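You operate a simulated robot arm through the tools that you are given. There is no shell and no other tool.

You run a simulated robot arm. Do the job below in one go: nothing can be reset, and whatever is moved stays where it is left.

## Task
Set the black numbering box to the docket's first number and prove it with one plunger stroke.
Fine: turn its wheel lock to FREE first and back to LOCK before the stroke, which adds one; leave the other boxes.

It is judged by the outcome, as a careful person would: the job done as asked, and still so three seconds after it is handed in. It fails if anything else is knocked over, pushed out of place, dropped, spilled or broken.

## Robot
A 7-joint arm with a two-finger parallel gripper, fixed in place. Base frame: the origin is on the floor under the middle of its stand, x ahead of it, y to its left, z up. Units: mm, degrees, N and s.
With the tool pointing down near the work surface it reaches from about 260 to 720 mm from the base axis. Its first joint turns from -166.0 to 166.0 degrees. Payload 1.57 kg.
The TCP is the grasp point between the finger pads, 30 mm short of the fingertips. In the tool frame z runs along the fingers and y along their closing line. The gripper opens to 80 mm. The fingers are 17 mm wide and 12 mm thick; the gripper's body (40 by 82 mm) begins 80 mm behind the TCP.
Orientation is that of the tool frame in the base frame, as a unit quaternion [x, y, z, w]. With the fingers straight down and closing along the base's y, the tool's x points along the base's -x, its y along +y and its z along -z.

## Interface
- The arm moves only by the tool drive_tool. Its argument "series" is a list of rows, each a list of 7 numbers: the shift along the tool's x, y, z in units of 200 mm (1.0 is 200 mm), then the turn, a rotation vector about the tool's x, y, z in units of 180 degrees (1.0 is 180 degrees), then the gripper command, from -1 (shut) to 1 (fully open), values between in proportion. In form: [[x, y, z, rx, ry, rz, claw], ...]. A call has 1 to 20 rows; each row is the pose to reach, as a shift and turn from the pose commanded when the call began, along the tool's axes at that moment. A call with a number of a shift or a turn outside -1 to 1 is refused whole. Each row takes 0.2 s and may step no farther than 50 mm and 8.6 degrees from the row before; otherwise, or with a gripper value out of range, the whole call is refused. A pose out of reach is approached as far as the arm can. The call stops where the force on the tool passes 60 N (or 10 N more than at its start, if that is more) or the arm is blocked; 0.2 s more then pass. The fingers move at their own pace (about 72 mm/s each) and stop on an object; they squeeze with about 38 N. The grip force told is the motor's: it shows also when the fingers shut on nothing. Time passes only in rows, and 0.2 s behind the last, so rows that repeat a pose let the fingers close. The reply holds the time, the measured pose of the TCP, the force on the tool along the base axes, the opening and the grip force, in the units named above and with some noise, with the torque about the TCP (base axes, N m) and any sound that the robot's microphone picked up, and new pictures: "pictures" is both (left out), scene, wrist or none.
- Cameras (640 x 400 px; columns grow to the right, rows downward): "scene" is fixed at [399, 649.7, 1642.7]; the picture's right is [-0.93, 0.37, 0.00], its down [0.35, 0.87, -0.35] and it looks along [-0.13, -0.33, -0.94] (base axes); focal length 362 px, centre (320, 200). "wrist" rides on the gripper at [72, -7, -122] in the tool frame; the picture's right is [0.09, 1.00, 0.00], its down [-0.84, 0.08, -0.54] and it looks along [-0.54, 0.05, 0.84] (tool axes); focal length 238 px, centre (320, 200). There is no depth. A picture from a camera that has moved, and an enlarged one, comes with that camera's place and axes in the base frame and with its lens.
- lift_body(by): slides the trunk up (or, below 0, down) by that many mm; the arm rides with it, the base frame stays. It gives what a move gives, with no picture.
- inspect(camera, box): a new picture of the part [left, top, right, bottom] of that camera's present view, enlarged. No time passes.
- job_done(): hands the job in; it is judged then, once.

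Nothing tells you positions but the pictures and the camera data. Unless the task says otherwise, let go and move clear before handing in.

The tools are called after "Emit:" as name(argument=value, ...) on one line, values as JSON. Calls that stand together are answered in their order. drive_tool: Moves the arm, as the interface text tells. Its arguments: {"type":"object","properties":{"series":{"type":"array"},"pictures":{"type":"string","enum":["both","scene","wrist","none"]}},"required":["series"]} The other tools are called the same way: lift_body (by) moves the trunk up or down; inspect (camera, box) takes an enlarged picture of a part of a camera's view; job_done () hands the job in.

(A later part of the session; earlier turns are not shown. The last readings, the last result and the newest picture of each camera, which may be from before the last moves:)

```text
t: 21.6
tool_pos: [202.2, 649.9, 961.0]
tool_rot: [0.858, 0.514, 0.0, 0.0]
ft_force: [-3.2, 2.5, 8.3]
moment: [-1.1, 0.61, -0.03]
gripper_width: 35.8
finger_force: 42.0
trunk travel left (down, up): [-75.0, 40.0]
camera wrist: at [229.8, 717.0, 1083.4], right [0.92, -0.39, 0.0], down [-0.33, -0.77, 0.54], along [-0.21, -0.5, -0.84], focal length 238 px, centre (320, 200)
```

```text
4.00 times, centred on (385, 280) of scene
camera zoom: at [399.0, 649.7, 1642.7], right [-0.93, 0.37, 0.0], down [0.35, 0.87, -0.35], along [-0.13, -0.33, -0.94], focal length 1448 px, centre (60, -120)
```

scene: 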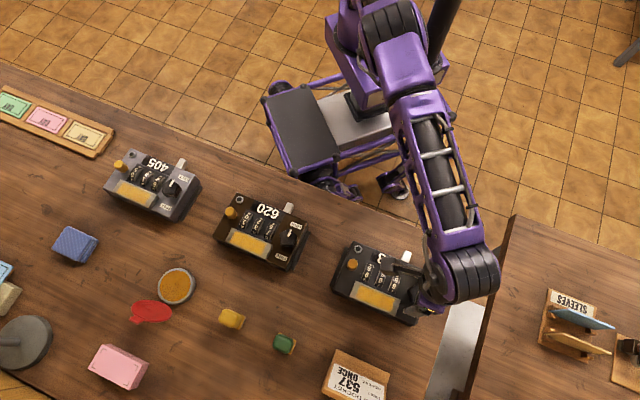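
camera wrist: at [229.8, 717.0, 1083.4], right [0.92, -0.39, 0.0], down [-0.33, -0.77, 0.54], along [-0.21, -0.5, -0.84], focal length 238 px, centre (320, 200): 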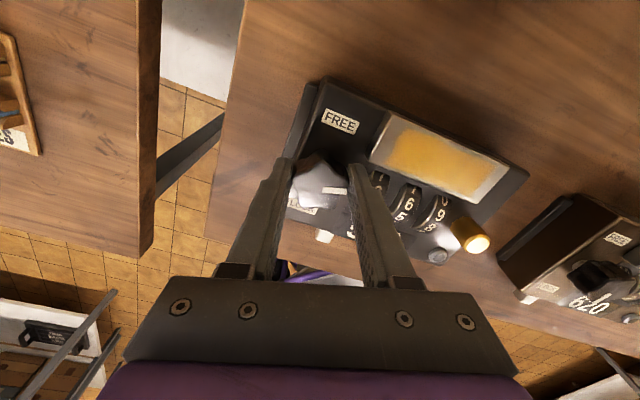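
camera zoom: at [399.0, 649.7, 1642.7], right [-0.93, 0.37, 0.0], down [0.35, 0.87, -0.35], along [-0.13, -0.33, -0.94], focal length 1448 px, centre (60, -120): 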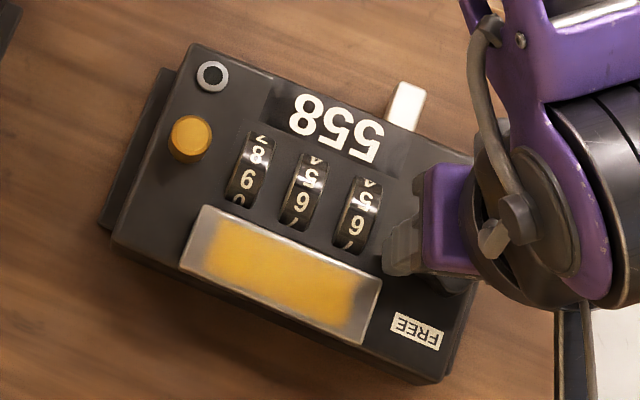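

The knob is at about 107° and the wrist is near its useful range, and the raised finger tip is getting close to the yellow pad's corner. I'll open slightly, lift clear, turn the hand back 144° and look before re-gripping higher up.

Emit:
drive_tool(series=[[0, 0, 0, 0, 0, 0, -0.02], [0, 0, 0, 0, 0, 0, 0.1], [0, 0, 0, 0, 0, 0, 0.1], [0, 0, -0.06, 0, 0, 0, 0.1], [0, 0, -0.12, 0, 0, 0, 0.1], [0, 0, -0.18, 0, 0, 0, 0.1], [0, 0, -0.18, 0, 0, 0, 0.1]], pictures="wrist")

Emit:
inspect(camera="wrist", box=[220, 60, 420, 260])

```text
t: 23.2
tool_pos: [203.6, 648.4, 997.2]
tool_rot: [0.858, 0.514, 0.0, 0.0]
ft_force: [0.1, -0.4, -0.1]
moment: [0.0, 0.02, -0.01]
gripper_width: 43.8
finger_force: 0.0
trunk travel left (down, up): [-75.0, 40.0]
camera wrist: at [230.5, 715.7, 1120.1], right [0.92, -0.39, 0.0], down [-0.33, -0.77, 0.54], along [-0.21, -0.5, -0.84], focal length 238 px, centre (320, 200)
```

wrist: 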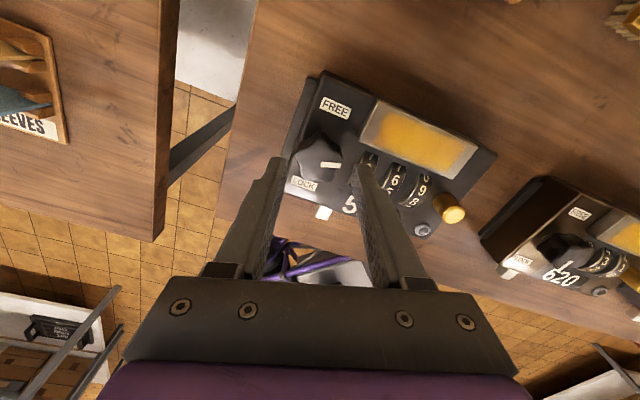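

```text
2.00 times, centred on (320, 160) of wrist
camera zoom: at [230.5, 715.7, 1120.1], right [0.92, -0.39, 0.0], down [-0.33, -0.77, 0.54], along [-0.21, -0.5, -0.84], focal length 477 px, centre (320, 280)
```

zoom: 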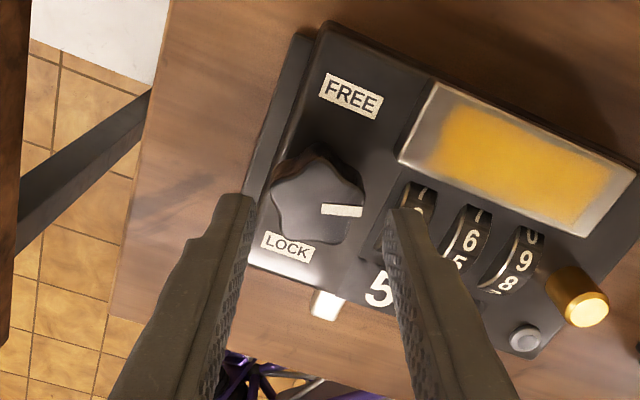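

The knob holds its position at about 107°. Now turning the raised hand back 144°.

Emit:
drive_tool(series=[[0, 0, 0, 0, 0, 0.047, 0.5], [0, 0, 0, 0, 0, 0.094, 0.5], [0, 0, 0, 0, 0, 0.141, 0.5], [0, 0, 0, 0, 0, 0.188, 0.5], [0, 0, 0, 0, 0, 0.235, 0.5], [0, 0, 0, 0, 0, 0.282, 0.5], [0, 0, 0, 0, 0, 0.329, 0.5], [0, 0, 0, 0, 0, 0.376, 0.5], [0, 0, 0, 0, 0, 0.423, 0.5], [0, 0, 0, 0, 0, 0.47, 0.5], [0, 0, 0, 0, 0, 0.517, 0.5], [0, 0, 0, 0, 0, 0.564, 0.5], [0, 0, 0, 0, 0, 0.611, 0.5], [0, 0, 0, 0, 0, 0.658, 0.5], [0, 0, 0, 0, 0, 0.705, 0.5], [0, 0, 0, 0, 0, 0.752, 0.5], [0, 0, 0, 0, 0, 0.8, 0.5], [0, 0, 0, 0, 0, 0.8, 0.5]], pictures="wrist")

Emit:
inspect(camera="wrist", box=[220, 60, 420, 260])

```text
t: 27.0
tool_pos: [202.1, 650.4, 997.0]
tool_rot: [0.753, -0.659, 0.001, 0.001]
ft_force: [0.0, 0.0, 0.5]
moment: [0.01, 0.0, 0.0]
gripper_width: 59.9
finger_force: 0.1
trunk travel left (down, up): [-75.0, 40.0]
camera wrist: at [217.9, 580.2, 1119.5], right [-0.97, -0.23, 0.0], down [-0.19, 0.82, 0.54], along [-0.12, 0.53, -0.84], focal length 238 px, centre (320, 200)
```

wrist: 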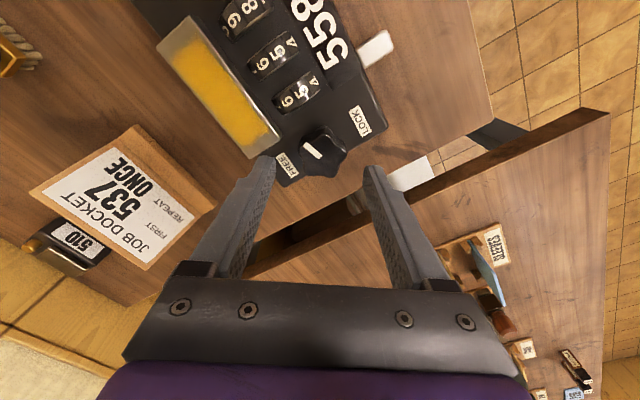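

```text
2.00 times, centred on (320, 160) of wrist
camera zoom: at [217.9, 580.2, 1119.5], right [-0.97, -0.23, 0.0], down [-0.19, 0.82, 0.54], along [-0.12, 0.53, -0.84], focal length 477 px, centre (320, 280)
```

zoom: 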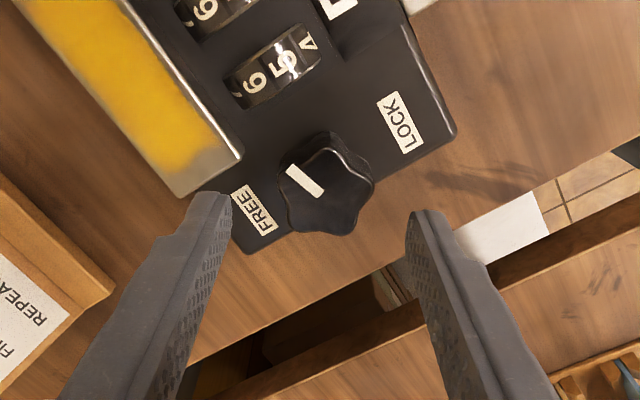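

The re-grip here would put a finger over the yellow pad's corner, so I'll turn 36° back (the knob's lobes repeat) to the clear line along LOCK–FREE, recentring on the knob.

Emit:
drive_tool(series=[[0.005, 0.001, 0, 0, 0, -0.04, 0.5], [0.01, 0.0025, 0, 0, 0, -0.08, 0.5], [0.015, 0.0025, 0, 0, 0, -0.12, 0.5], [0.015, 0.0025, 0, 0, 0, -0.16, 0.5], [0.015, 0.0025, 0, 0, 0, -0.2, 0.5], [0.015, 0.0025, 0, 0, 0, -0.2, 0.5], [0.015, 0.0025, 0, 0, 0, -0.2, 0.5]], pictures="wrist")

Emit:
inspect(camera="wrist", box=[220, 60, 420, 260])

```text
t: 28.6
tool_pos: [202.9, 647.6, 997.1]
tool_rot: [0.92, -0.392, 0.0, 0.001]
ft_force: [-0.8, -0.2, 0.3]
moment: [0.01, 0.01, 0.04]
gripper_width: 60.2
finger_force: 0.1
trunk travel left (down, up): [-75.0, 40.0]
camera wrist: at [257.6, 600.7, 1119.3], right [-0.65, -0.76, 0.0], down [-0.64, 0.55, 0.54], along [-0.41, 0.35, -0.84], focal length 238 px, centre (320, 200)
```

wrist: 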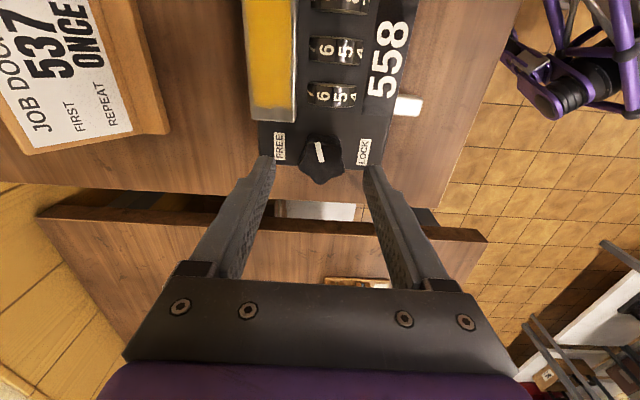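

```text
2.00 times, centred on (320, 160) of wrist
camera zoom: at [257.6, 600.7, 1119.3], right [-0.65, -0.76, 0.0], down [-0.64, 0.55, 0.54], along [-0.41, 0.35, -0.84], focal length 477 px, centre (320, 280)
```

zoom: 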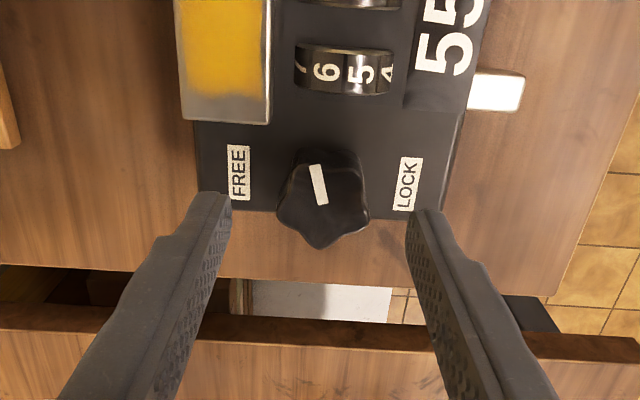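

The mark is now pointing between LOCK and FREE, and the fingers straddle the knob cleanly. Descending and gripping, then turning ~30° more.

Emit:
drive_tool(series=[[0, 0, 0.06, 0, 0, 0, 0.5], [0, 0, 0.12, 0, 0, 0, 0.5], [0, 0, 0.18, 0, 0, 0, 0.5], [0, 0, 0.18, 0, 0, 0, 0.1], [0, 0, 0.18, 0, 0, 0, -0.05], [0, 0, 0.18, 0, 0, 0, -0.3], [0, 0, 0.18, 0, 0, 0, -1], [0, 0, 0.18, 0, 0, 0, -1]], pictures="wrist")

```text
t: 30.4
tool_pos: [203.1, 646.9, 959.9]
tool_rot: [0.92, -0.391, 0.0, 0.001]
ft_force: [-5.8, -6.9, -1.0]
moment: [-0.2, 0.14, 0.03]
gripper_width: 36.1
finger_force: 42.9
trunk travel left (down, up): [-75.0, 40.0]
camera wrist: at [257.0, 599.1, 1082.8], right [-0.65, -0.76, 0.0], down [-0.64, 0.55, 0.54], along [-0.41, 0.35, -0.84], focal length 238 px, centre (320, 200)
```

wrist: 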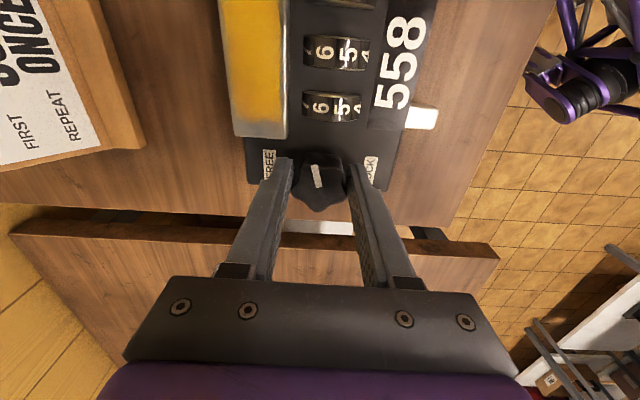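

Gripped again at 36 mm. I'll centre by about 1 mm and turn ~32° further.

Emit:
drive_tool(series=[[0, 0.005, 0, 0, 0, 0, -1], [0, 0.005, 0, 0, 0, -0.03, -1], [0, 0.005, 0, 0, 0, -0.06, -1], [0, 0.005, 0, 0, 0, -0.09, -1], [0, 0.005, 0, 0, 0, -0.12, -1], [0, 0.005, 0, 0, 0, -0.15, -1], [0, 0.005, 0, 0, 0, -0.18, -1], [0, 0.005, 0, 0, 0, -0.18, -1]], pictures="wrist")

Emit:
inspect(camera="wrist", box=[220, 100, 420, 300])

Emit:
inspect(camera="scene", box=[320, 230, 450, 330])

```text
t: 32.2
tool_pos: [204.0, 647.0, 961.6]
tool_rot: [0.993, -0.119, 0.001, -0.001]
ft_force: [8.0, 9.6, -9.2]
moment: [-0.02, -0.78, 0.0]
gripper_width: 36.1
finger_force: 43.1
trunk travel left (down, up): [-75.0, 40.0]
camera wrist: at [274.2, 636.8, 1083.0], right [-0.15, -0.99, 0.0], down [-0.83, 0.12, 0.54], along [-0.54, 0.08, -0.84], focal length 238 px, centre (320, 200)
```

wrist: 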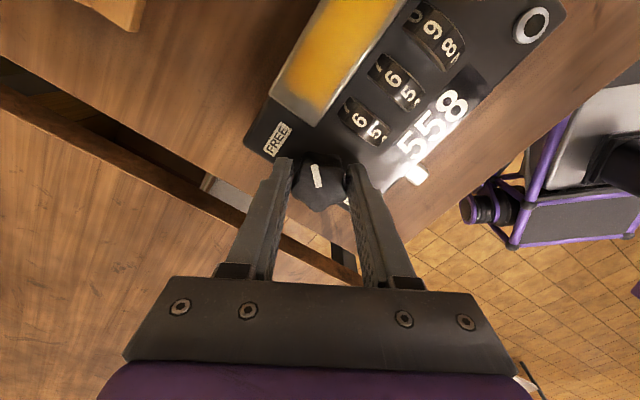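

```text
2.00 times, centred on (320, 200) of wrist
camera zoom: at [274.2, 636.8, 1083.0], right [-0.15, -0.99, 0.0], down [-0.83, 0.12, 0.54], along [-0.54, 0.08, -0.84], focal length 477 px, centre (320, 200)
```

zoom: 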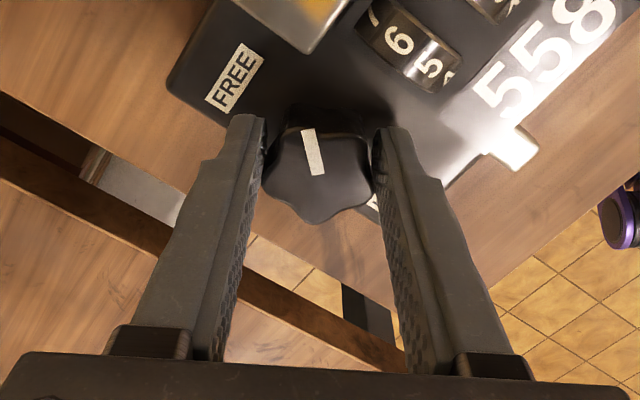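

```text
4.00 times, centred on (385, 280) of scene
camera zoom: at [399.0, 649.7, 1642.7], right [-0.93, 0.37, 0.0], down [0.35, 0.87, -0.35], along [-0.13, -0.33, -0.94], focal length 1448 px, centre (60, -120)
```

zoom: 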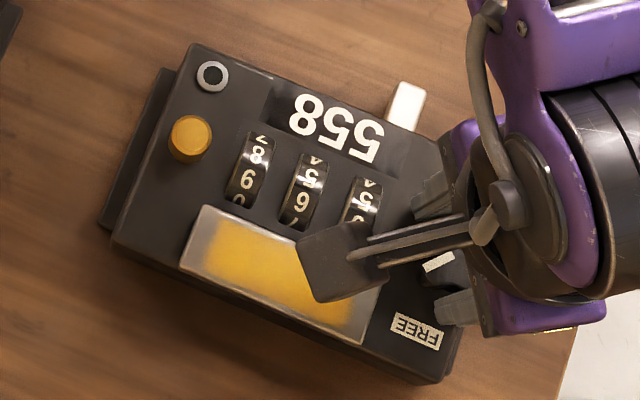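

About 140° now, box still steady. Turning on by ~25°.

Emit:
drive_tool(series=[[0.002, -0.006, 0, 0, 0, 0, -1], [0.002, -0.007, 0, 0, 0, -0.03, -1], [0.002, -0.008, 0, 0, 0, -0.06, -1], [0.002, -0.009, 0, 0, 0, -0.09, -1], [0.002, -0.009, 0, 0, 0, -0.12, -1], [0.002, -0.009, 0, 0, 0, -0.14, -1], [0.002, -0.009, 0, 0, 0, -0.14, -1]], pictures="wrist")

Emit:
inspect(camera="wrist", box=[220, 100, 420, 300])

```text
t: 33.8
tool_pos: [203.4, 648.0, 959.9]
tool_rot: [0.995, 0.1, 0.0, 0.0]
ft_force: [8.1, -0.2, -2.6]
moment: [-0.33, -0.64, 0.01]
gripper_width: 36.0
finger_force: 42.5
trunk travel left (down, up): [-75.0, 40.0]
camera wrist: at [272.1, 669.4, 1082.9], right [0.29, -0.96, 0.0], down [-0.8, -0.24, 0.54], along [-0.52, -0.16, -0.84], focal length 238 px, centre (320, 200)
```

wrist: 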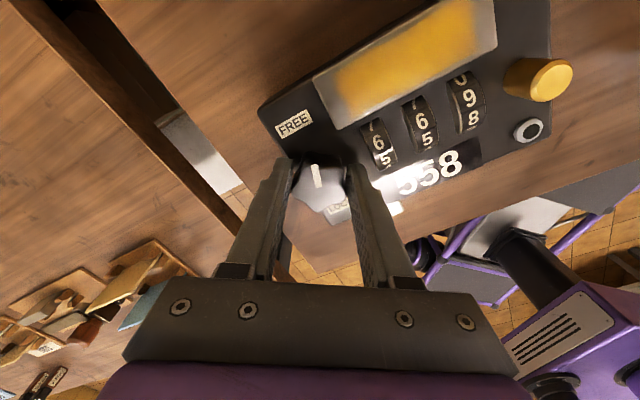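

```text
2.00 times, centred on (320, 200) of wrist
camera zoom: at [272.1, 669.4, 1082.9], right [0.29, -0.96, 0.0], down [-0.8, -0.24, 0.54], along [-0.52, -0.16, -0.84], focal length 477 px, centre (320, 200)
```

zoom: 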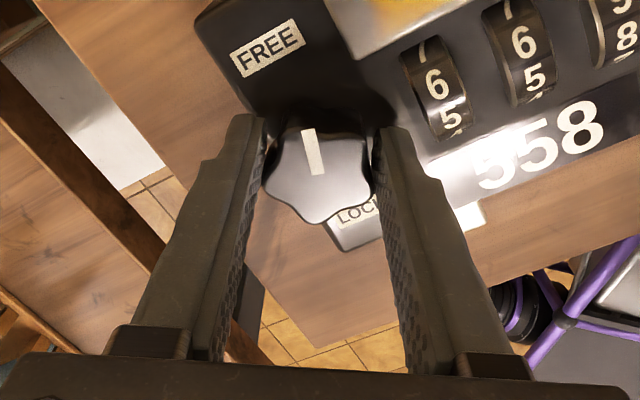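

About 165° now, the mark pointing nearly to FREE. Going on in small steps and watching the torque for the stop.

Emit:
drive_tool(series=[[0.003, 0, 0, 0, 0, -0.02, -1], [0.004, 0, 0, 0, 0, -0.04, -1], [0.004, 0, 0, 0, 0, -0.06, -1], [0.004, 0, 0, 0, 0, -0.06, -1]], pictures="wrist")

Emit:
inspect(camera="wrist", box=[220, 100, 420, 300])

```text
t: 34.8
tool_pos: [204.0, 648.0, 960.7]
tool_rot: [0.981, 0.193, -0.001, 0.0]
ft_force: [5.1, 4.4, 0.5]
moment: [-0.37, 0.14, 0.03]
gripper_width: 36.2
finger_force: 42.8
trunk travel left (down, up): [-75.0, 40.0]
camera wrist: at [266.9, 682.2, 1082.9], right [0.46, -0.89, 0.0], down [-0.74, -0.39, 0.54], along [-0.48, -0.25, -0.84], focal length 238 px, centre (320, 200)
```

wrist: 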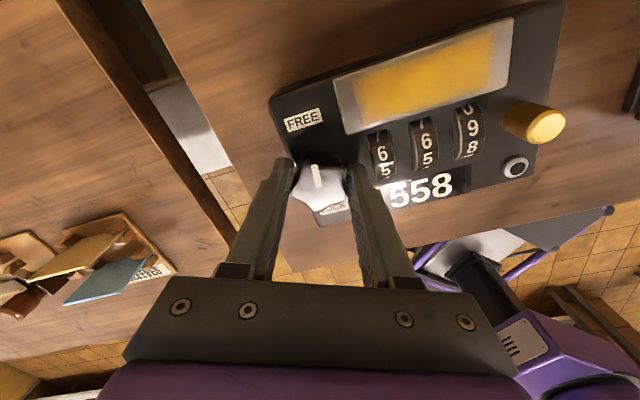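

```text
2.00 times, centred on (320, 200) of wrist
camera zoom: at [266.9, 682.2, 1082.9], right [0.46, -0.89, 0.0], down [-0.74, -0.39, 0.54], along [-0.48, -0.25, -0.84], focal length 477 px, centre (320, 200)
```

zoom: 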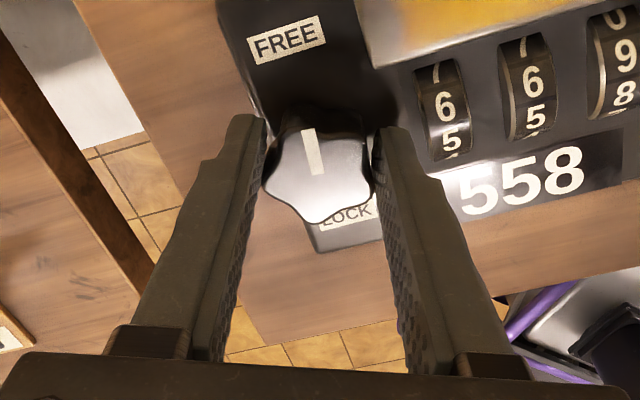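

About 176° with no stop felt yet. A few more degrees.

Emit:
drive_tool(series=[[0.002, -0.002, 0, 0, 0, -0.015, -1], [0.002, -0.002, 0, 0, 0, -0.03, -1], [0.002, -0.002, 0, 0, 0, -0.04, -1], [0.002, -0.002, 0, 0, 0, -0.04, -1]], pictures="wrist")

Emit:
inspect(camera="wrist", box=[220, 100, 420, 300])

```text
t: 35.8
tool_pos: [202.5, 647.6, 960.2]
tool_rot: [0.967, 0.253, -0.001, 0.0]
ft_force: [0.1, 0.2, -4.7]
moment: [0.11, 0.02, -0.63]
gripper_width: 36.3
finger_force: 42.6
trunk travel left (down, up): [-75.0, 40.0]
camera wrist: at [262.0, 690.5, 1082.8], right [0.57, -0.82, 0.0], down [-0.69, -0.48, 0.54], along [-0.45, -0.31, -0.84], focal length 238 px, centre (320, 200)
```

wrist: 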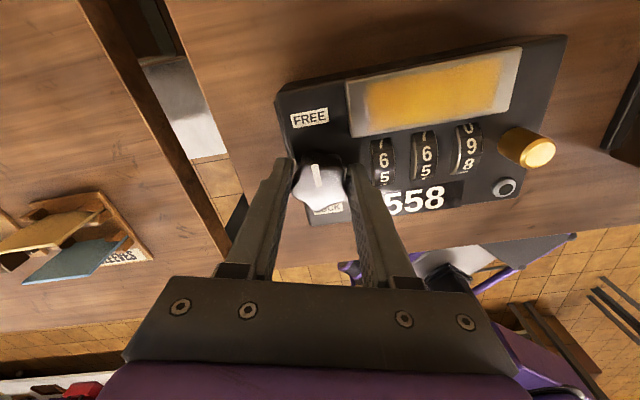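

```text
2.00 times, centred on (320, 200) of wrist
camera zoom: at [262.0, 690.5, 1082.8], right [0.57, -0.82, 0.0], down [-0.69, -0.48, 0.54], along [-0.45, -0.31, -0.84], focal length 477 px, centre (320, 200)
```

zoom: 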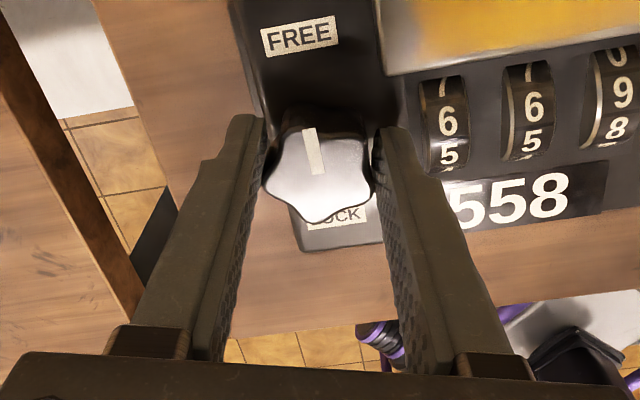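

The torque rose to −0.63 N·m: that's the FREE stop, with the mark on FREE. I'll open just enough to clear the knob, lift straight up, and look.

Emit:
drive_tool(series=[[0, 0, 0, 0, 0, 0, 0.0], [0, 0, 0, 0, 0, 0, 0.06], [0, 0, 0, 0, 0, 0, 0.06], [0, 0, -0.06, 0, 0, 0, 0.06], [0, 0, -0.12, 0, 0, 0, 0.06], [0, 0, -0.2, 0, 0, 0, 0.06], [0, 0, -0.35, 0, 0, 0, 0.06], [0, 0, -0.5, 0, 0, 0, 0.06], [0, 0, -0.5, 0, 0, 0, 0.06]], pictures="wrist")

Emit:
inspect(camera="wrist", box=[250, 100, 450, 260])

Emit:
inspect(camera="scene", box=[320, 230, 450, 330])

```text
t: 37.8
tool_pos: [200.9, 651.2, 1061.8]
tool_rot: [0.967, 0.255, 0.0, 0.0]
ft_force: [0.1, -0.6, -0.5]
moment: [0.01, 0.01, 0.01]
gripper_width: 42.6
finger_force: 0.2
trunk travel left (down, up): [-75.0, 40.0]
camera wrist: at [260.8, 692.9, 1185.0], right [0.57, -0.82, 0.0], down [-0.69, -0.48, 0.54], along [-0.45, -0.31, -0.84], focal length 238 px, centre (320, 200)
```

wrist: 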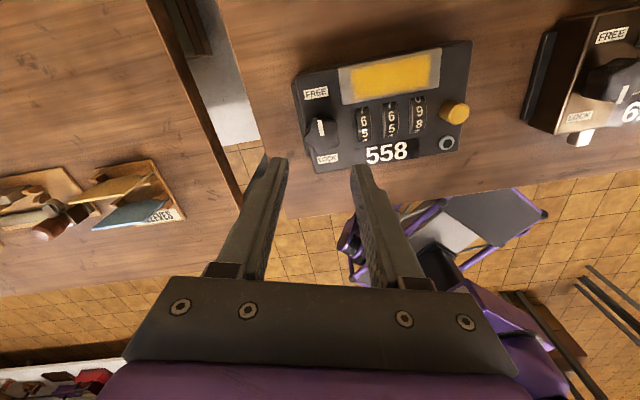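

```text
2.50 times, centred on (350, 180) of wrist
camera zoom: at [260.8, 692.9, 1185.0], right [0.57, -0.82, 0.0], down [-0.69, -0.48, 0.54], along [-0.45, -0.31, -0.84], focal length 596 px, centre (245, 250)
```

zoom: 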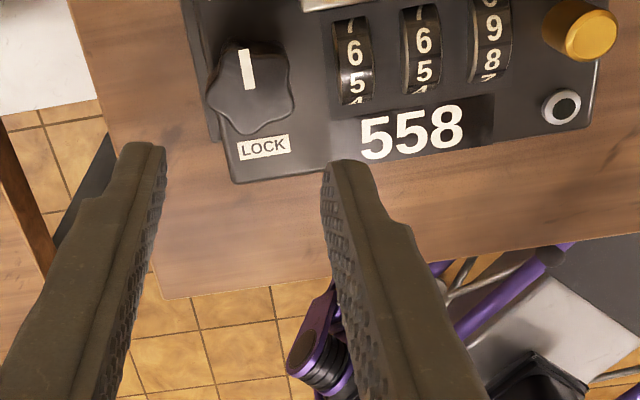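

```text
4.00 times, centred on (385, 280) of scene
camera zoom: at [399.0, 649.7, 1642.7], right [-0.93, 0.37, 0.0], down [0.35, 0.87, -0.35], along [-0.13, -0.33, -0.94], focal length 1448 px, centre (60, -120)
```

zoom: 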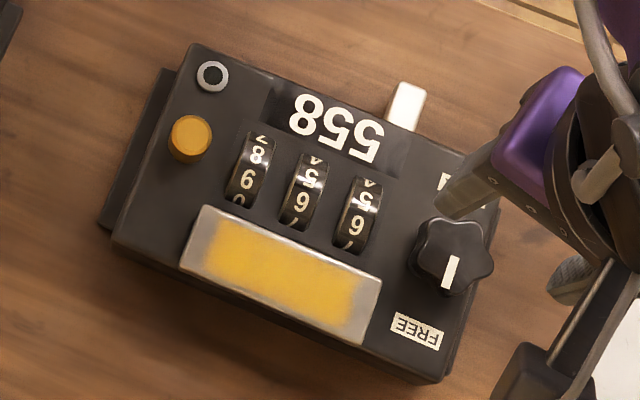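

The knob now points to FREE and the box hasn't moved. Next are the wheels, so I'll zoom on them from the fixed camera to get their positions precisely.

Emit:
inspect(camera="scene", box=[360, 255, 410, 300])

Emit:
inspect(camera="wrist", box=[340, 80, 480, 180])

```text
8.89 times, centred on (385, 278) of scene
camera zoom: at [399.0, 649.7, 1642.7], right [-0.93, 0.37, 0.0], down [0.35, 0.87, -0.35], along [-0.13, -0.33, -0.94], focal length 3217 px, centre (-258, -489)
```

zoom: 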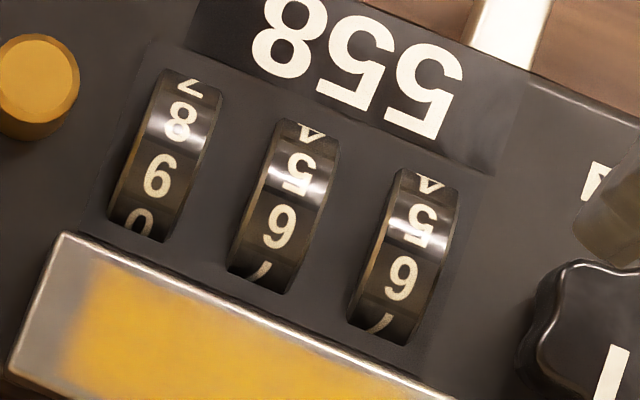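

```text
4.00 times, centred on (410, 130) of wrist
camera zoom: at [260.8, 692.9, 1185.0], right [0.57, -0.82, 0.0], down [-0.69, -0.48, 0.54], along [-0.45, -0.31, -0.84], focal length 953 px, centre (-40, 480)
```

zoom: 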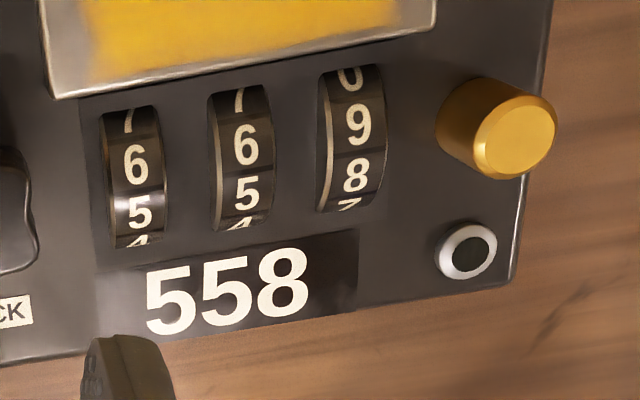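

The wheels sit about 28 mm apart and stand about 12 mm above the box: tens near [249, 595], units near [269, 577], radius about 20 mm. I'll close the fingers and bring the tip above the tens wheel, lined up with the box.

Emit:
drive_tool(series=[[0.005, 0.041, 0.029, 0, 0, 0.0456, -0.3], [0.009, 0.082, 0.058, 0, 0, 0.0911, -0.6], [0.014, 0.124, 0.086, 0, 0, 0.1367, -1], [0.018, 0.165, 0.115, 0, 0, 0.1822, -1], [0.023, 0.206, 0.144, 0, 0, 0.2278, -1], [0.028, 0.247, 0.173, 0, 0, 0.2733, -1], [0.032, 0.289, 0.201, 0, 0, 0.3189, -1], [0.037, 0.33, 0.23, 0, 0, 0.3644, -1], [0.0415, 0.371, 0.259, 0, 0, 0.41, -1], [0.0415, 0.371, 0.259, 0, 0, 0.41, -1], [0.0415, 0.371, 0.259, 0, 0, 0.41, -1]])

Emit:
inspect(camera="wrist", box=[240, 80, 440, 240])

```text
t: 40.2
tool_pos: [246.0, 589.5, 1011.4]
tool_rot: [0.926, -0.378, 0.0, 0.0]
ft_force: [0.3, -0.2, -0.9]
moment: [0.01, -0.03, 0.04]
gripper_width: 0.0
finger_force: 20.7
trunk travel left (down, up): [-75.0, 40.0]
camera wrist: at [301.9, 544.5, 1133.5], right [-0.63, -0.78, 0.0], down [-0.65, 0.53, 0.54], along [-0.42, 0.34, -0.84], focal length 238 px, centre (320, 200)
```

scene: 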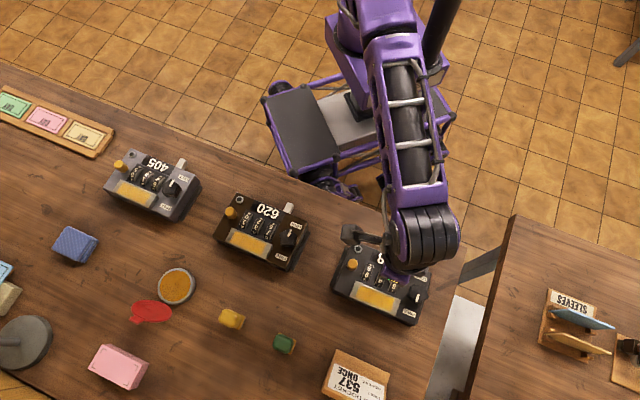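
wrist: 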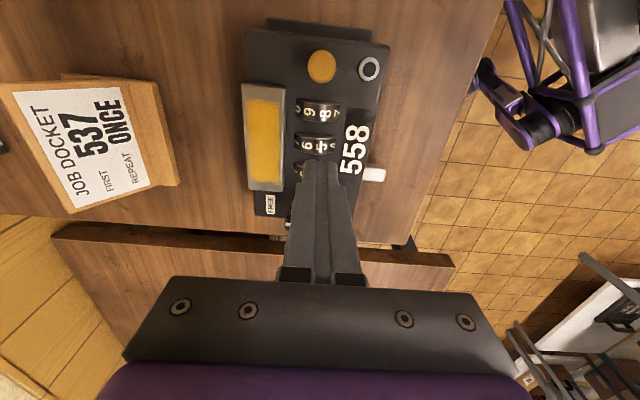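

```text
2.50 times, centred on (340, 160) of wrist
camera zoom: at [301.9, 544.5, 1133.5], right [-0.63, -0.78, 0.0], down [-0.65, 0.53, 0.54], along [-0.42, 0.34, -0.84], focal length 596 px, centre (270, 300)
```

zoom: 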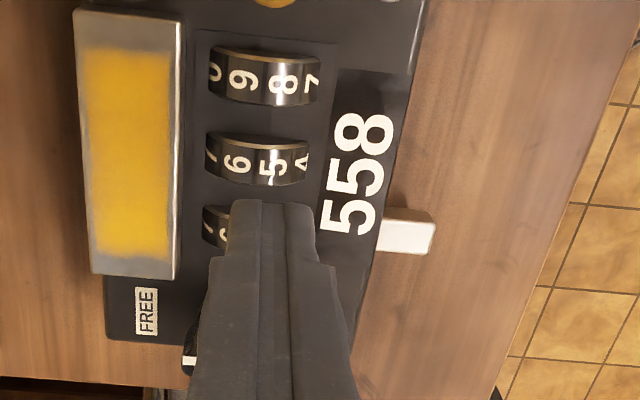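

The tip is above the tens wheel with the readout in clear view. I'll centre on the wheel and descend to just above it.

Emit:
drive_tool(series=[[0.01, 0, 0.06, 0, 0, 0, -1], [0.01, 0, 0.12, 0, 0, 0, -1], [0.01, 0, 0.17, 0, 0, 0, -1], [0.01, 0, 0.205, 0, 0, 0, -1], [0.01, 0, 0.205, 0, 0, 0, -1]], pictures="wrist")

Emit:
inspect(camera="wrist", box=[240, 80, 440, 240])

```text
t: 41.4
tool_pos: [249.6, 585.7, 967.2]
tool_rot: [0.926, -0.378, 0.0, 0.0]
ft_force: [-0.7, -0.1, -0.5]
moment: [0.02, -0.01, 0.0]
gripper_width: 0.0
finger_force: 21.1
trunk travel left (down, up): [-75.0, 40.0]
camera wrist: at [304.1, 540.6, 1090.5], right [-0.63, -0.78, 0.0], down [-0.65, 0.53, 0.54], along [-0.42, 0.34, -0.84], focal length 238 px, centre (320, 200)
```

wrist: 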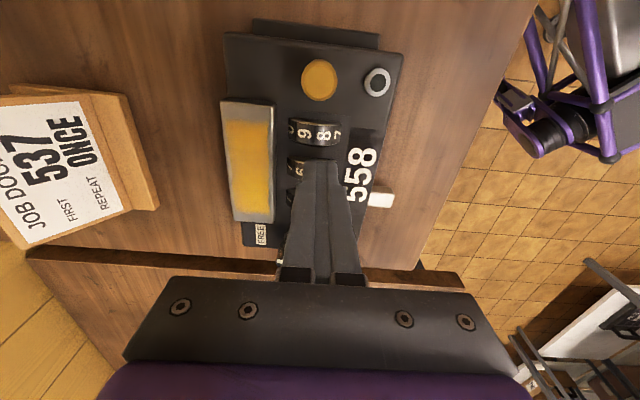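

```text
2.50 times, centred on (340, 160) of wrist
camera zoom: at [304.1, 540.6, 1090.5], right [-0.63, -0.78, 0.0], down [-0.65, 0.53, 0.54], along [-0.42, 0.34, -0.84], focal length 596 px, centre (270, 300)
```

zoom: 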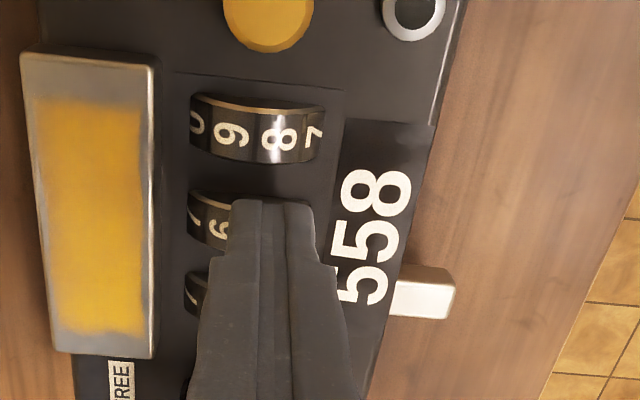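

The tip is just above the tens wheel, about 5 mm to the reader's side of its top, and clear of the neighbours. Lowering gently to touch.

Emit:
drive_tool(series=[[0, 0, 0.005, 0, 0, 0, -1], [0, 0, 0.01, 0, 0, 0, -1], [0, 0, 0.01, 0, 0, 0, -1]], pictures="none")

```text
t: 42.2
tool_pos: [246.8, 586.2, 964.8]
tool_rot: [0.926, -0.378, 0.0, 0.0]
ft_force: [0.6, 0.3, -0.3]
moment: [0.04, 0.01, 0.02]
gripper_width: 0.0
finger_force: 21.2
trunk travel left (down, up): [-75.0, 40.0]
```

Emit:
drive_tool(series=[[0, 0, 0.005, 0, 0, 0, -1], [0, 0, 0.01, 0, 0, 0, -1], [0, 0, 0.01, 0, 0, 0, -1]], pictures="none")

```text
t: 43.0
tool_pos: [247.8, 587.8, 964.4]
tool_rot: [0.926, -0.378, 0.0, -0.002]
ft_force: [-2.9, 2.5, 10.5]
moment: [0.15, 0.03, 0.05]
gripper_width: 0.1
finger_force: 21.6
trunk travel left (down, up): [-75.0, 40.0]
```

Contact at about 10 N. Now dragging the tip outward (away from the reader) by 12 mm to roll the tens wheel down one digit.

Emit:
drive_tool(series=[[0, -0.01, 0.0, 0, 0, 0, -1], [0, -0.02, 0.0, 0, 0, 0, -1], [0, -0.03, 0.0, 0, 0, 0, -1], [0, -0.04, 0.0, 0, 0, 0, -1], [0, -0.05, 0.0, 0, 0, 0, -1], [0, -0.055, 0.0, 0, 0, 0, -1]], pictures="wrist")

Emit:
inspect(camera="wrist", box=[240, 80, 440, 240])

```text
t: 44.4
tool_pos: [256.7, 593.4, 964.5]
tool_rot: [0.926, -0.378, 0.001, -0.001]
ft_force: [-0.4, 1.2, 13.4]
moment: [-0.02, 0.15, 0.0]
gripper_width: 0.0
finger_force: 21.1
trunk travel left (down, up): [-75.0, 40.0]
camera wrist: at [312.1, 548.4, 1087.7], right [-0.63, -0.78, 0.0], down [-0.65, 0.53, 0.54], along [-0.42, 0.34, -0.84], focal length 238 px, centre (320, 200)
```

wrist: 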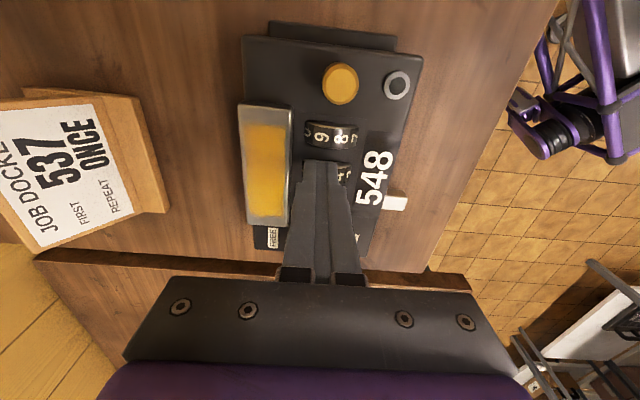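

```text
2.50 times, centred on (340, 160) of wrist
camera zoom: at [312.1, 548.4, 1087.7], right [-0.63, -0.78, 0.0], down [-0.65, 0.53, 0.54], along [-0.42, 0.34, -0.84], focal length 596 px, centre (270, 300)
```

zoom: 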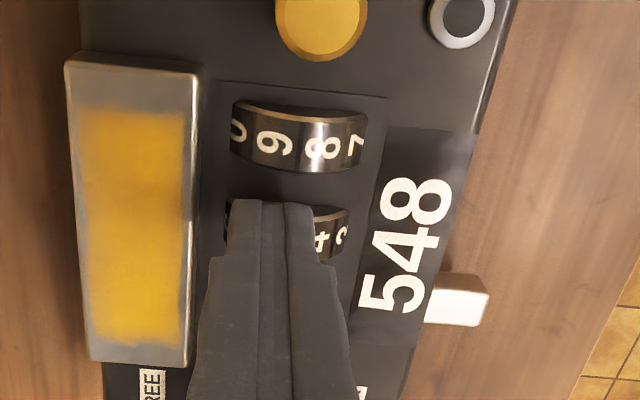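

The readout now shows 548, so the tens wheel moved from 5 to 4. I'll lift, step back, and look at how the wheel rests before the next roll.

Emit:
drive_tool(series=[[0, 0, -0.015, 0, 0, 0, -1], [0, 0, -0.03, 0, 0, 0, -1], [0, 0.03, -0.03, 0, 0, 0, -1], [0, 0.057, -0.03, 0, 0, 0, -1], [0, 0.057, -0.03, 0, 0, 0, -1]], pictures="wrist")

Emit:
inspect(camera="wrist", box=[240, 80, 440, 240])

Emit:
inspect(camera="scene", box=[340, 240, 430, 310])

```text
t: 45.6
tool_pos: [248.2, 584.5, 971.2]
tool_rot: [0.926, -0.378, 0.0, 0.0]
ft_force: [-0.3, 0.2, 0.1]
moment: [0.03, 0.01, 0.01]
gripper_width: 0.0
finger_force: 21.1
trunk travel left (down, up): [-75.0, 40.0]
camera wrist: at [303.9, 539.8, 1093.1], right [-0.63, -0.78, 0.0], down [-0.65, 0.53, 0.54], along [-0.42, 0.34, -0.84], focal length 238 px, centre (320, 200)
```

wrist: 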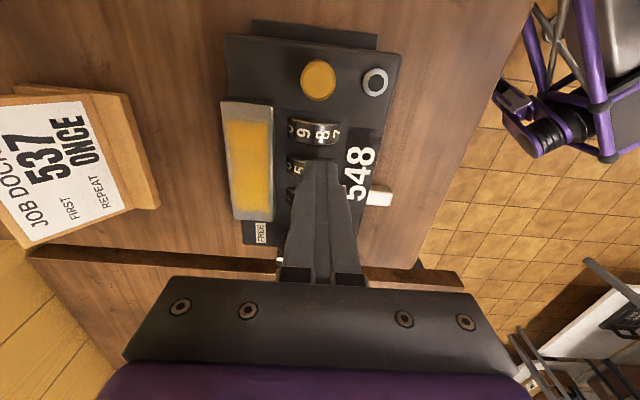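

```text
2.50 times, centred on (340, 160) of wrist
camera zoom: at [303.9, 539.8, 1093.1], right [-0.63, -0.78, 0.0], down [-0.65, 0.53, 0.54], along [-0.42, 0.34, -0.84], focal length 596 px, centre (270, 300)
```

zoom: 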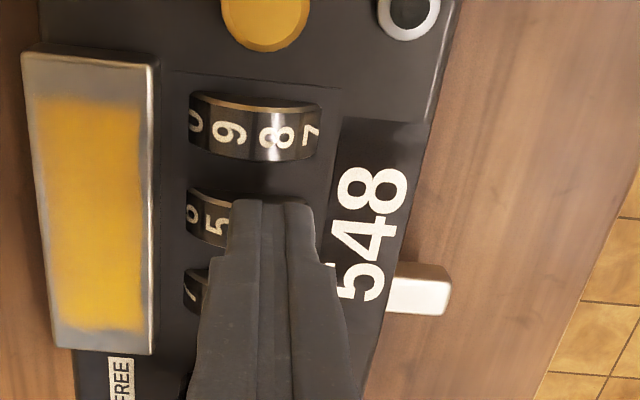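

```text
5.71 times, centred on (385, 275) of scene
camera zoom: at [399.0, 649.7, 1642.7], right [-0.93, 0.37, 0.0], down [0.35, 0.87, -0.35], along [-0.13, -0.33, -0.94], focal length 2068 px, centre (-51, -229)
```

zoom: 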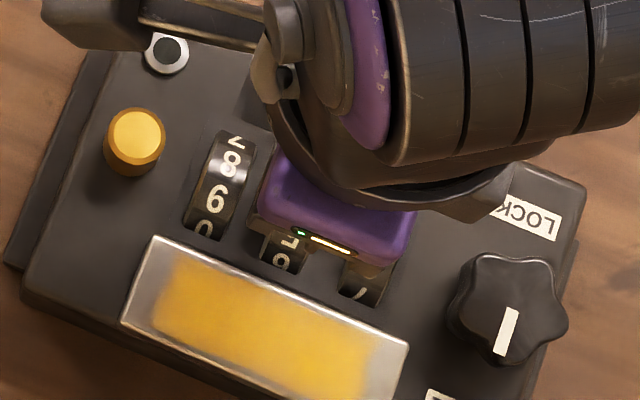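

The tens wheel rests neatly on 4. Repeating the same stroke: lower to the same depth and drag 11 mm outward.

Emit:
drive_tool(series=[[0, 0, 0.015, 0, 0, 0, -1], [0, 0, 0.025, 0, 0, 0, -1], [0, 0, 0.03, 0, 0, 0, -1], [0, 0, 0.03, 0, 0, 0, -1], [0, -0.01, 0.03, 0, 0, 0, -1], [0, -0.02, 0.03, 0, 0, 0, -1], [0, -0.03, 0.03, 0, 0, 0, -1], [0, -0.04, 0.03, 0, 0, 0, -1], [0, -0.05, 0.03, 0, 0, 0, -1], [0, -0.055, 0.03, 0, 0, 0, -1]], pictures="wrist")

Emit:
inspect(camera="wrist", box=[240, 80, 440, 240])

```text
t: 47.8
tool_pos: [254.9, 592.1, 964.7]
tool_rot: [0.926, -0.378, 0.001, -0.001]
ft_force: [3.2, -3.9, 11.3]
moment: [-0.14, -0.03, 0.04]
gripper_width: 0.0
finger_force: 21.6
trunk travel left (down, up): [-75.0, 40.0]
camera wrist: at [311.4, 547.4, 1087.7], right [-0.63, -0.78, 0.0], down [-0.65, 0.53, 0.54], along [-0.42, 0.34, -0.84], focal length 238 px, centre (320, 200)
```

wrist: 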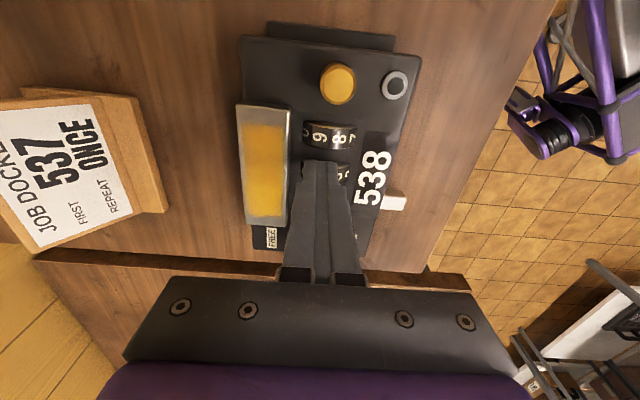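

```text
2.50 times, centred on (340, 160) of wrist
camera zoom: at [311.4, 547.4, 1087.7], right [-0.63, -0.78, 0.0], down [-0.65, 0.53, 0.54], along [-0.42, 0.34, -0.84], focal length 596 px, centre (270, 300)
```

zoom: 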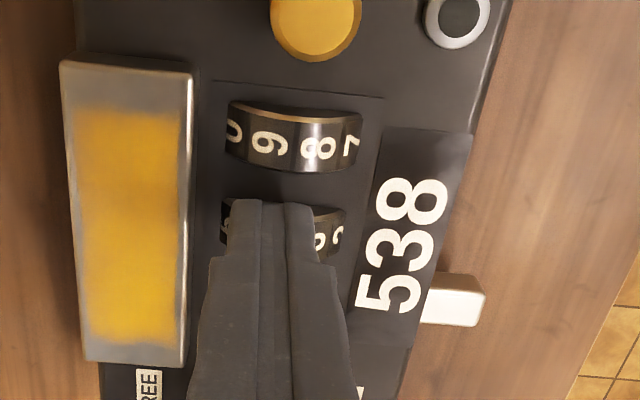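

The readout shows 538. Next the units wheel: lifting, stepping 28 mm to the reader's right and back to the start of the stroke.

Emit:
drive_tool(series=[[0, 0, -0.02, 0, 0, 0, -1], [0, 0, -0.05, 0, 0, 0, -1], [0.04, 0.02, -0.05, 0, 0, 0, -1], [0.09, 0.04, -0.05, 0, 0, 0, -1], [0.138, 0.057, -0.05, 0, 0, 0, -1], [0.138, 0.057, -0.05, 0, 0, 0, -1]], pictures="wrist")

Emit:
inspect(camera="wrist", box=[240, 80, 440, 240])

Emit:
inspect(camera="scene", box=[340, 240, 430, 310])

```text
t: 49.2
tool_pos: [267.1, 566.7, 975.4]
tool_rot: [0.926, -0.378, 0.0, 0.0]
ft_force: [0.1, 0.6, 0.1]
moment: [0.01, 0.03, 0.02]
gripper_width: 0.0
finger_force: 21.1
trunk travel left (down, up): [-75.0, 40.0]
camera wrist: at [323.2, 521.0, 1098.0], right [-0.63, -0.78, 0.0], down [-0.65, 0.53, 0.54], along [-0.42, 0.34, -0.84], focal length 238 px, centre (320, 200)
```

wrist: 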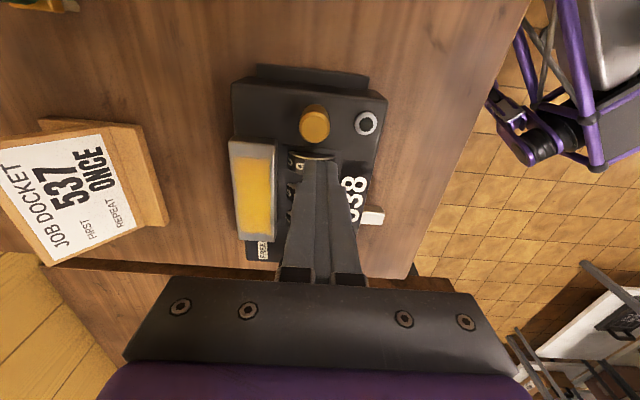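

```text
2.50 times, centred on (340, 160) of wrist
camera zoom: at [323.2, 521.0, 1098.0], right [-0.63, -0.78, 0.0], down [-0.65, 0.53, 0.54], along [-0.42, 0.34, -0.84], focal length 596 px, centre (270, 300)
```

zoom: 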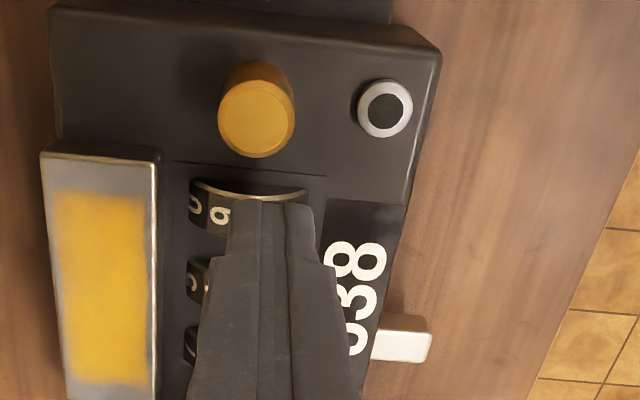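

```text
5.71 times, centred on (385, 275) of scene
camera zoom: at [399.0, 649.7, 1642.7], right [-0.93, 0.37, 0.0], down [0.35, 0.87, -0.35], along [-0.13, -0.33, -0.94], focal length 2068 px, centre (-51, -229)
```

zoom: 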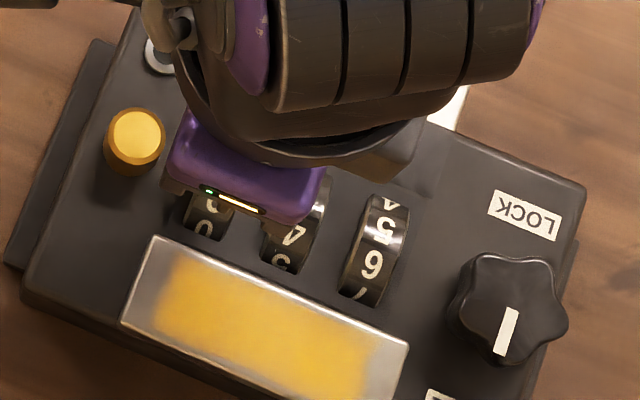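

The tip is over the units wheel, clear of the brass plunger. Lowering to the same depth and dragging 11 mm outward.

Emit:
drive_tool(series=[[0, -0.003, 0.02, 0, 0, 0, -1], [0, -0.003, 0.035, 0, 0, 0, -1], [0, -0.003, 0.045, 0, 0, 0, -1], [0, -0.003, 0.05, 0, 0, 0, -1], [0, -0.003, 0.05, 0, 0, 0, -1]], pictures="none")

```text
t: 50.4
tool_pos: [269.3, 567.2, 964.3]
tool_rot: [0.926, -0.378, 0.001, -0.002]
ft_force: [0.3, -0.8, 11.0]
moment: [0.03, -0.06, -0.01]
gripper_width: 0.2
finger_force: 20.9
trunk travel left (down, up): [-75.0, 40.0]
```

Emit:
drive_tool(series=[[0, -0.01, 0, 0, 0, 0, -1], [0, -0.02, 0, 0, 0, 0, -1], [0, -0.03, 0, 0, 0, 0, -1], [0, -0.04, 0, 0, 0, 0, -1], [0, -0.05, 0, 0, 0, 0, -1], [0, -0.055, 0, 0, 0, 0, -1]], pictures="wrist")

Emit:
inspect(camera="wrist", box=[240, 80, 440, 240])

```text
t: 51.8
tool_pos: [276.0, 574.3, 963.7]
tool_rot: [0.926, -0.377, -0.001, 0.0]
ft_force: [-1.6, -1.0, 13.7]
moment: [-0.07, 0.12, -0.02]
gripper_width: 0.0
finger_force: 21.3
trunk travel left (down, up): [-75.0, 40.0]
camera wrist: at [331.3, 529.1, 1087.5], right [-0.63, -0.78, 0.0], down [-0.65, 0.53, 0.54], along [-0.42, 0.34, -0.84], focal length 238 px, centre (320, 200)
```

wrist: 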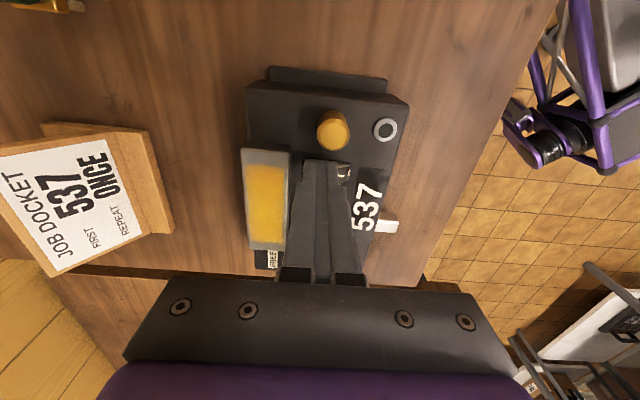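

```text
2.50 times, centred on (340, 160) of wrist
camera zoom: at [331.3, 529.1, 1087.5], right [-0.63, -0.78, 0.0], down [-0.65, 0.53, 0.54], along [-0.42, 0.34, -0.84], focal length 596 px, centre (270, 300)
```

zoom: 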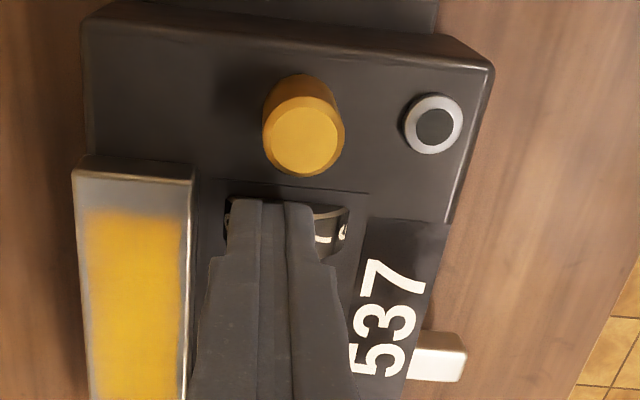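

The readout shows 537. I'll lift straight off, then move high over to the knob while turning the hand to grip it in its FREE position, opening to clear it.

Emit:
drive_tool(series=[[0, 0, -0.1, 0, 0, 0, -1], [0, 0, -0.25, 0, 0, 0, -1], [0, 0, -0.4, 0, 0, 0, -1], [-0.05, -0.001, -0.4, 0, 0, -0.04, -1], [-0.1, -0.001, -0.4, 0, 0, -0.08, -0.6], [-0.16, -0.002, -0.4, 0, 0, -0.12, -0.3], [-0.22, -0.003, -0.4, 0, 0, -0.16, 0], [-0.28, -0.003, -0.4, 0, 0, -0.2, 0.06], [-0.34, -0.004, -0.4, 0, 0, -0.245, 0.06], [-0.4, -0.005, -0.4, 0, 0, -0.29, 0.06], [-0.46, -0.006, -0.4, 0, 0, -0.33, 0.06], [-0.52, -0.0065, -0.4, 0, 0, -0.37, 0.06], [-0.52, -0.0065, -0.4, 0, 0, -0.41, 0.06], [-0.52, -0.0065, -0.4, 0, 0, -0.41, 0.06]], pictures="wrist")

Emit:
inspect(camera="wrist", box=[250, 60, 470, 240])

Emit:
inspect(camera="scene", box=[320, 230, 450, 330])

```text
t: 54.8
tool_pos: [202.1, 649.0, 1043.9]
tool_rot: [0.967, 0.254, 0.0, 0.0]
ft_force: [0.7, 0.8, -0.2]
moment: [0.0, -0.01, -0.02]
gripper_width: 42.3
finger_force: 0.0
trunk travel left (down, up): [-75.0, 40.0]
camera wrist: at [261.0, 690.6, 1166.6], right [0.57, -0.82, 0.0], down [-0.69, -0.48, 0.54], along [-0.45, -0.31, -0.84], focal length 238 px, centre (320, 200)
```

wrist: 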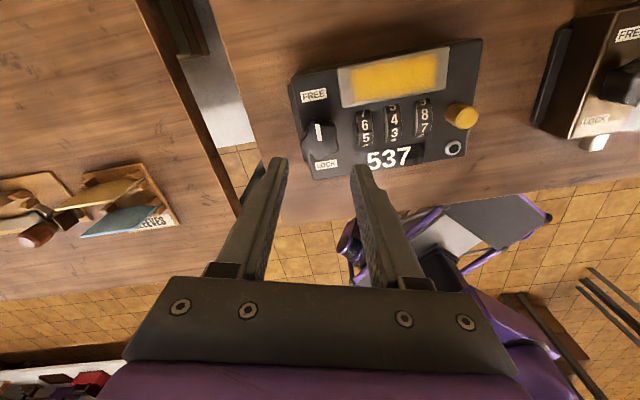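

```text
2.22 times, centred on (360, 150) of wrist
camera zoom: at [261.0, 690.6, 1166.6], right [0.57, -0.82, 0.0], down [-0.69, -0.48, 0.54], along [-0.45, -0.31, -0.84], focal length 530 px, centre (231, 311)
```

zoom: 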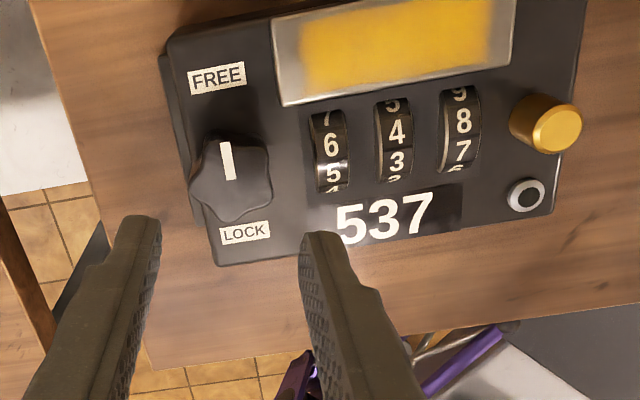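

```text
4.00 times, centred on (385, 280) of scene
camera zoom: at [399.0, 649.7, 1642.7], right [-0.93, 0.37, 0.0], down [0.35, 0.87, -0.35], along [-0.13, -0.33, -0.94], focal length 1448 px, centre (60, -120)
```

zoom: 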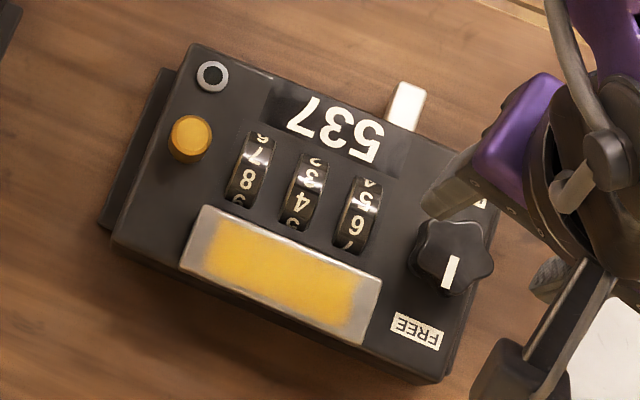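

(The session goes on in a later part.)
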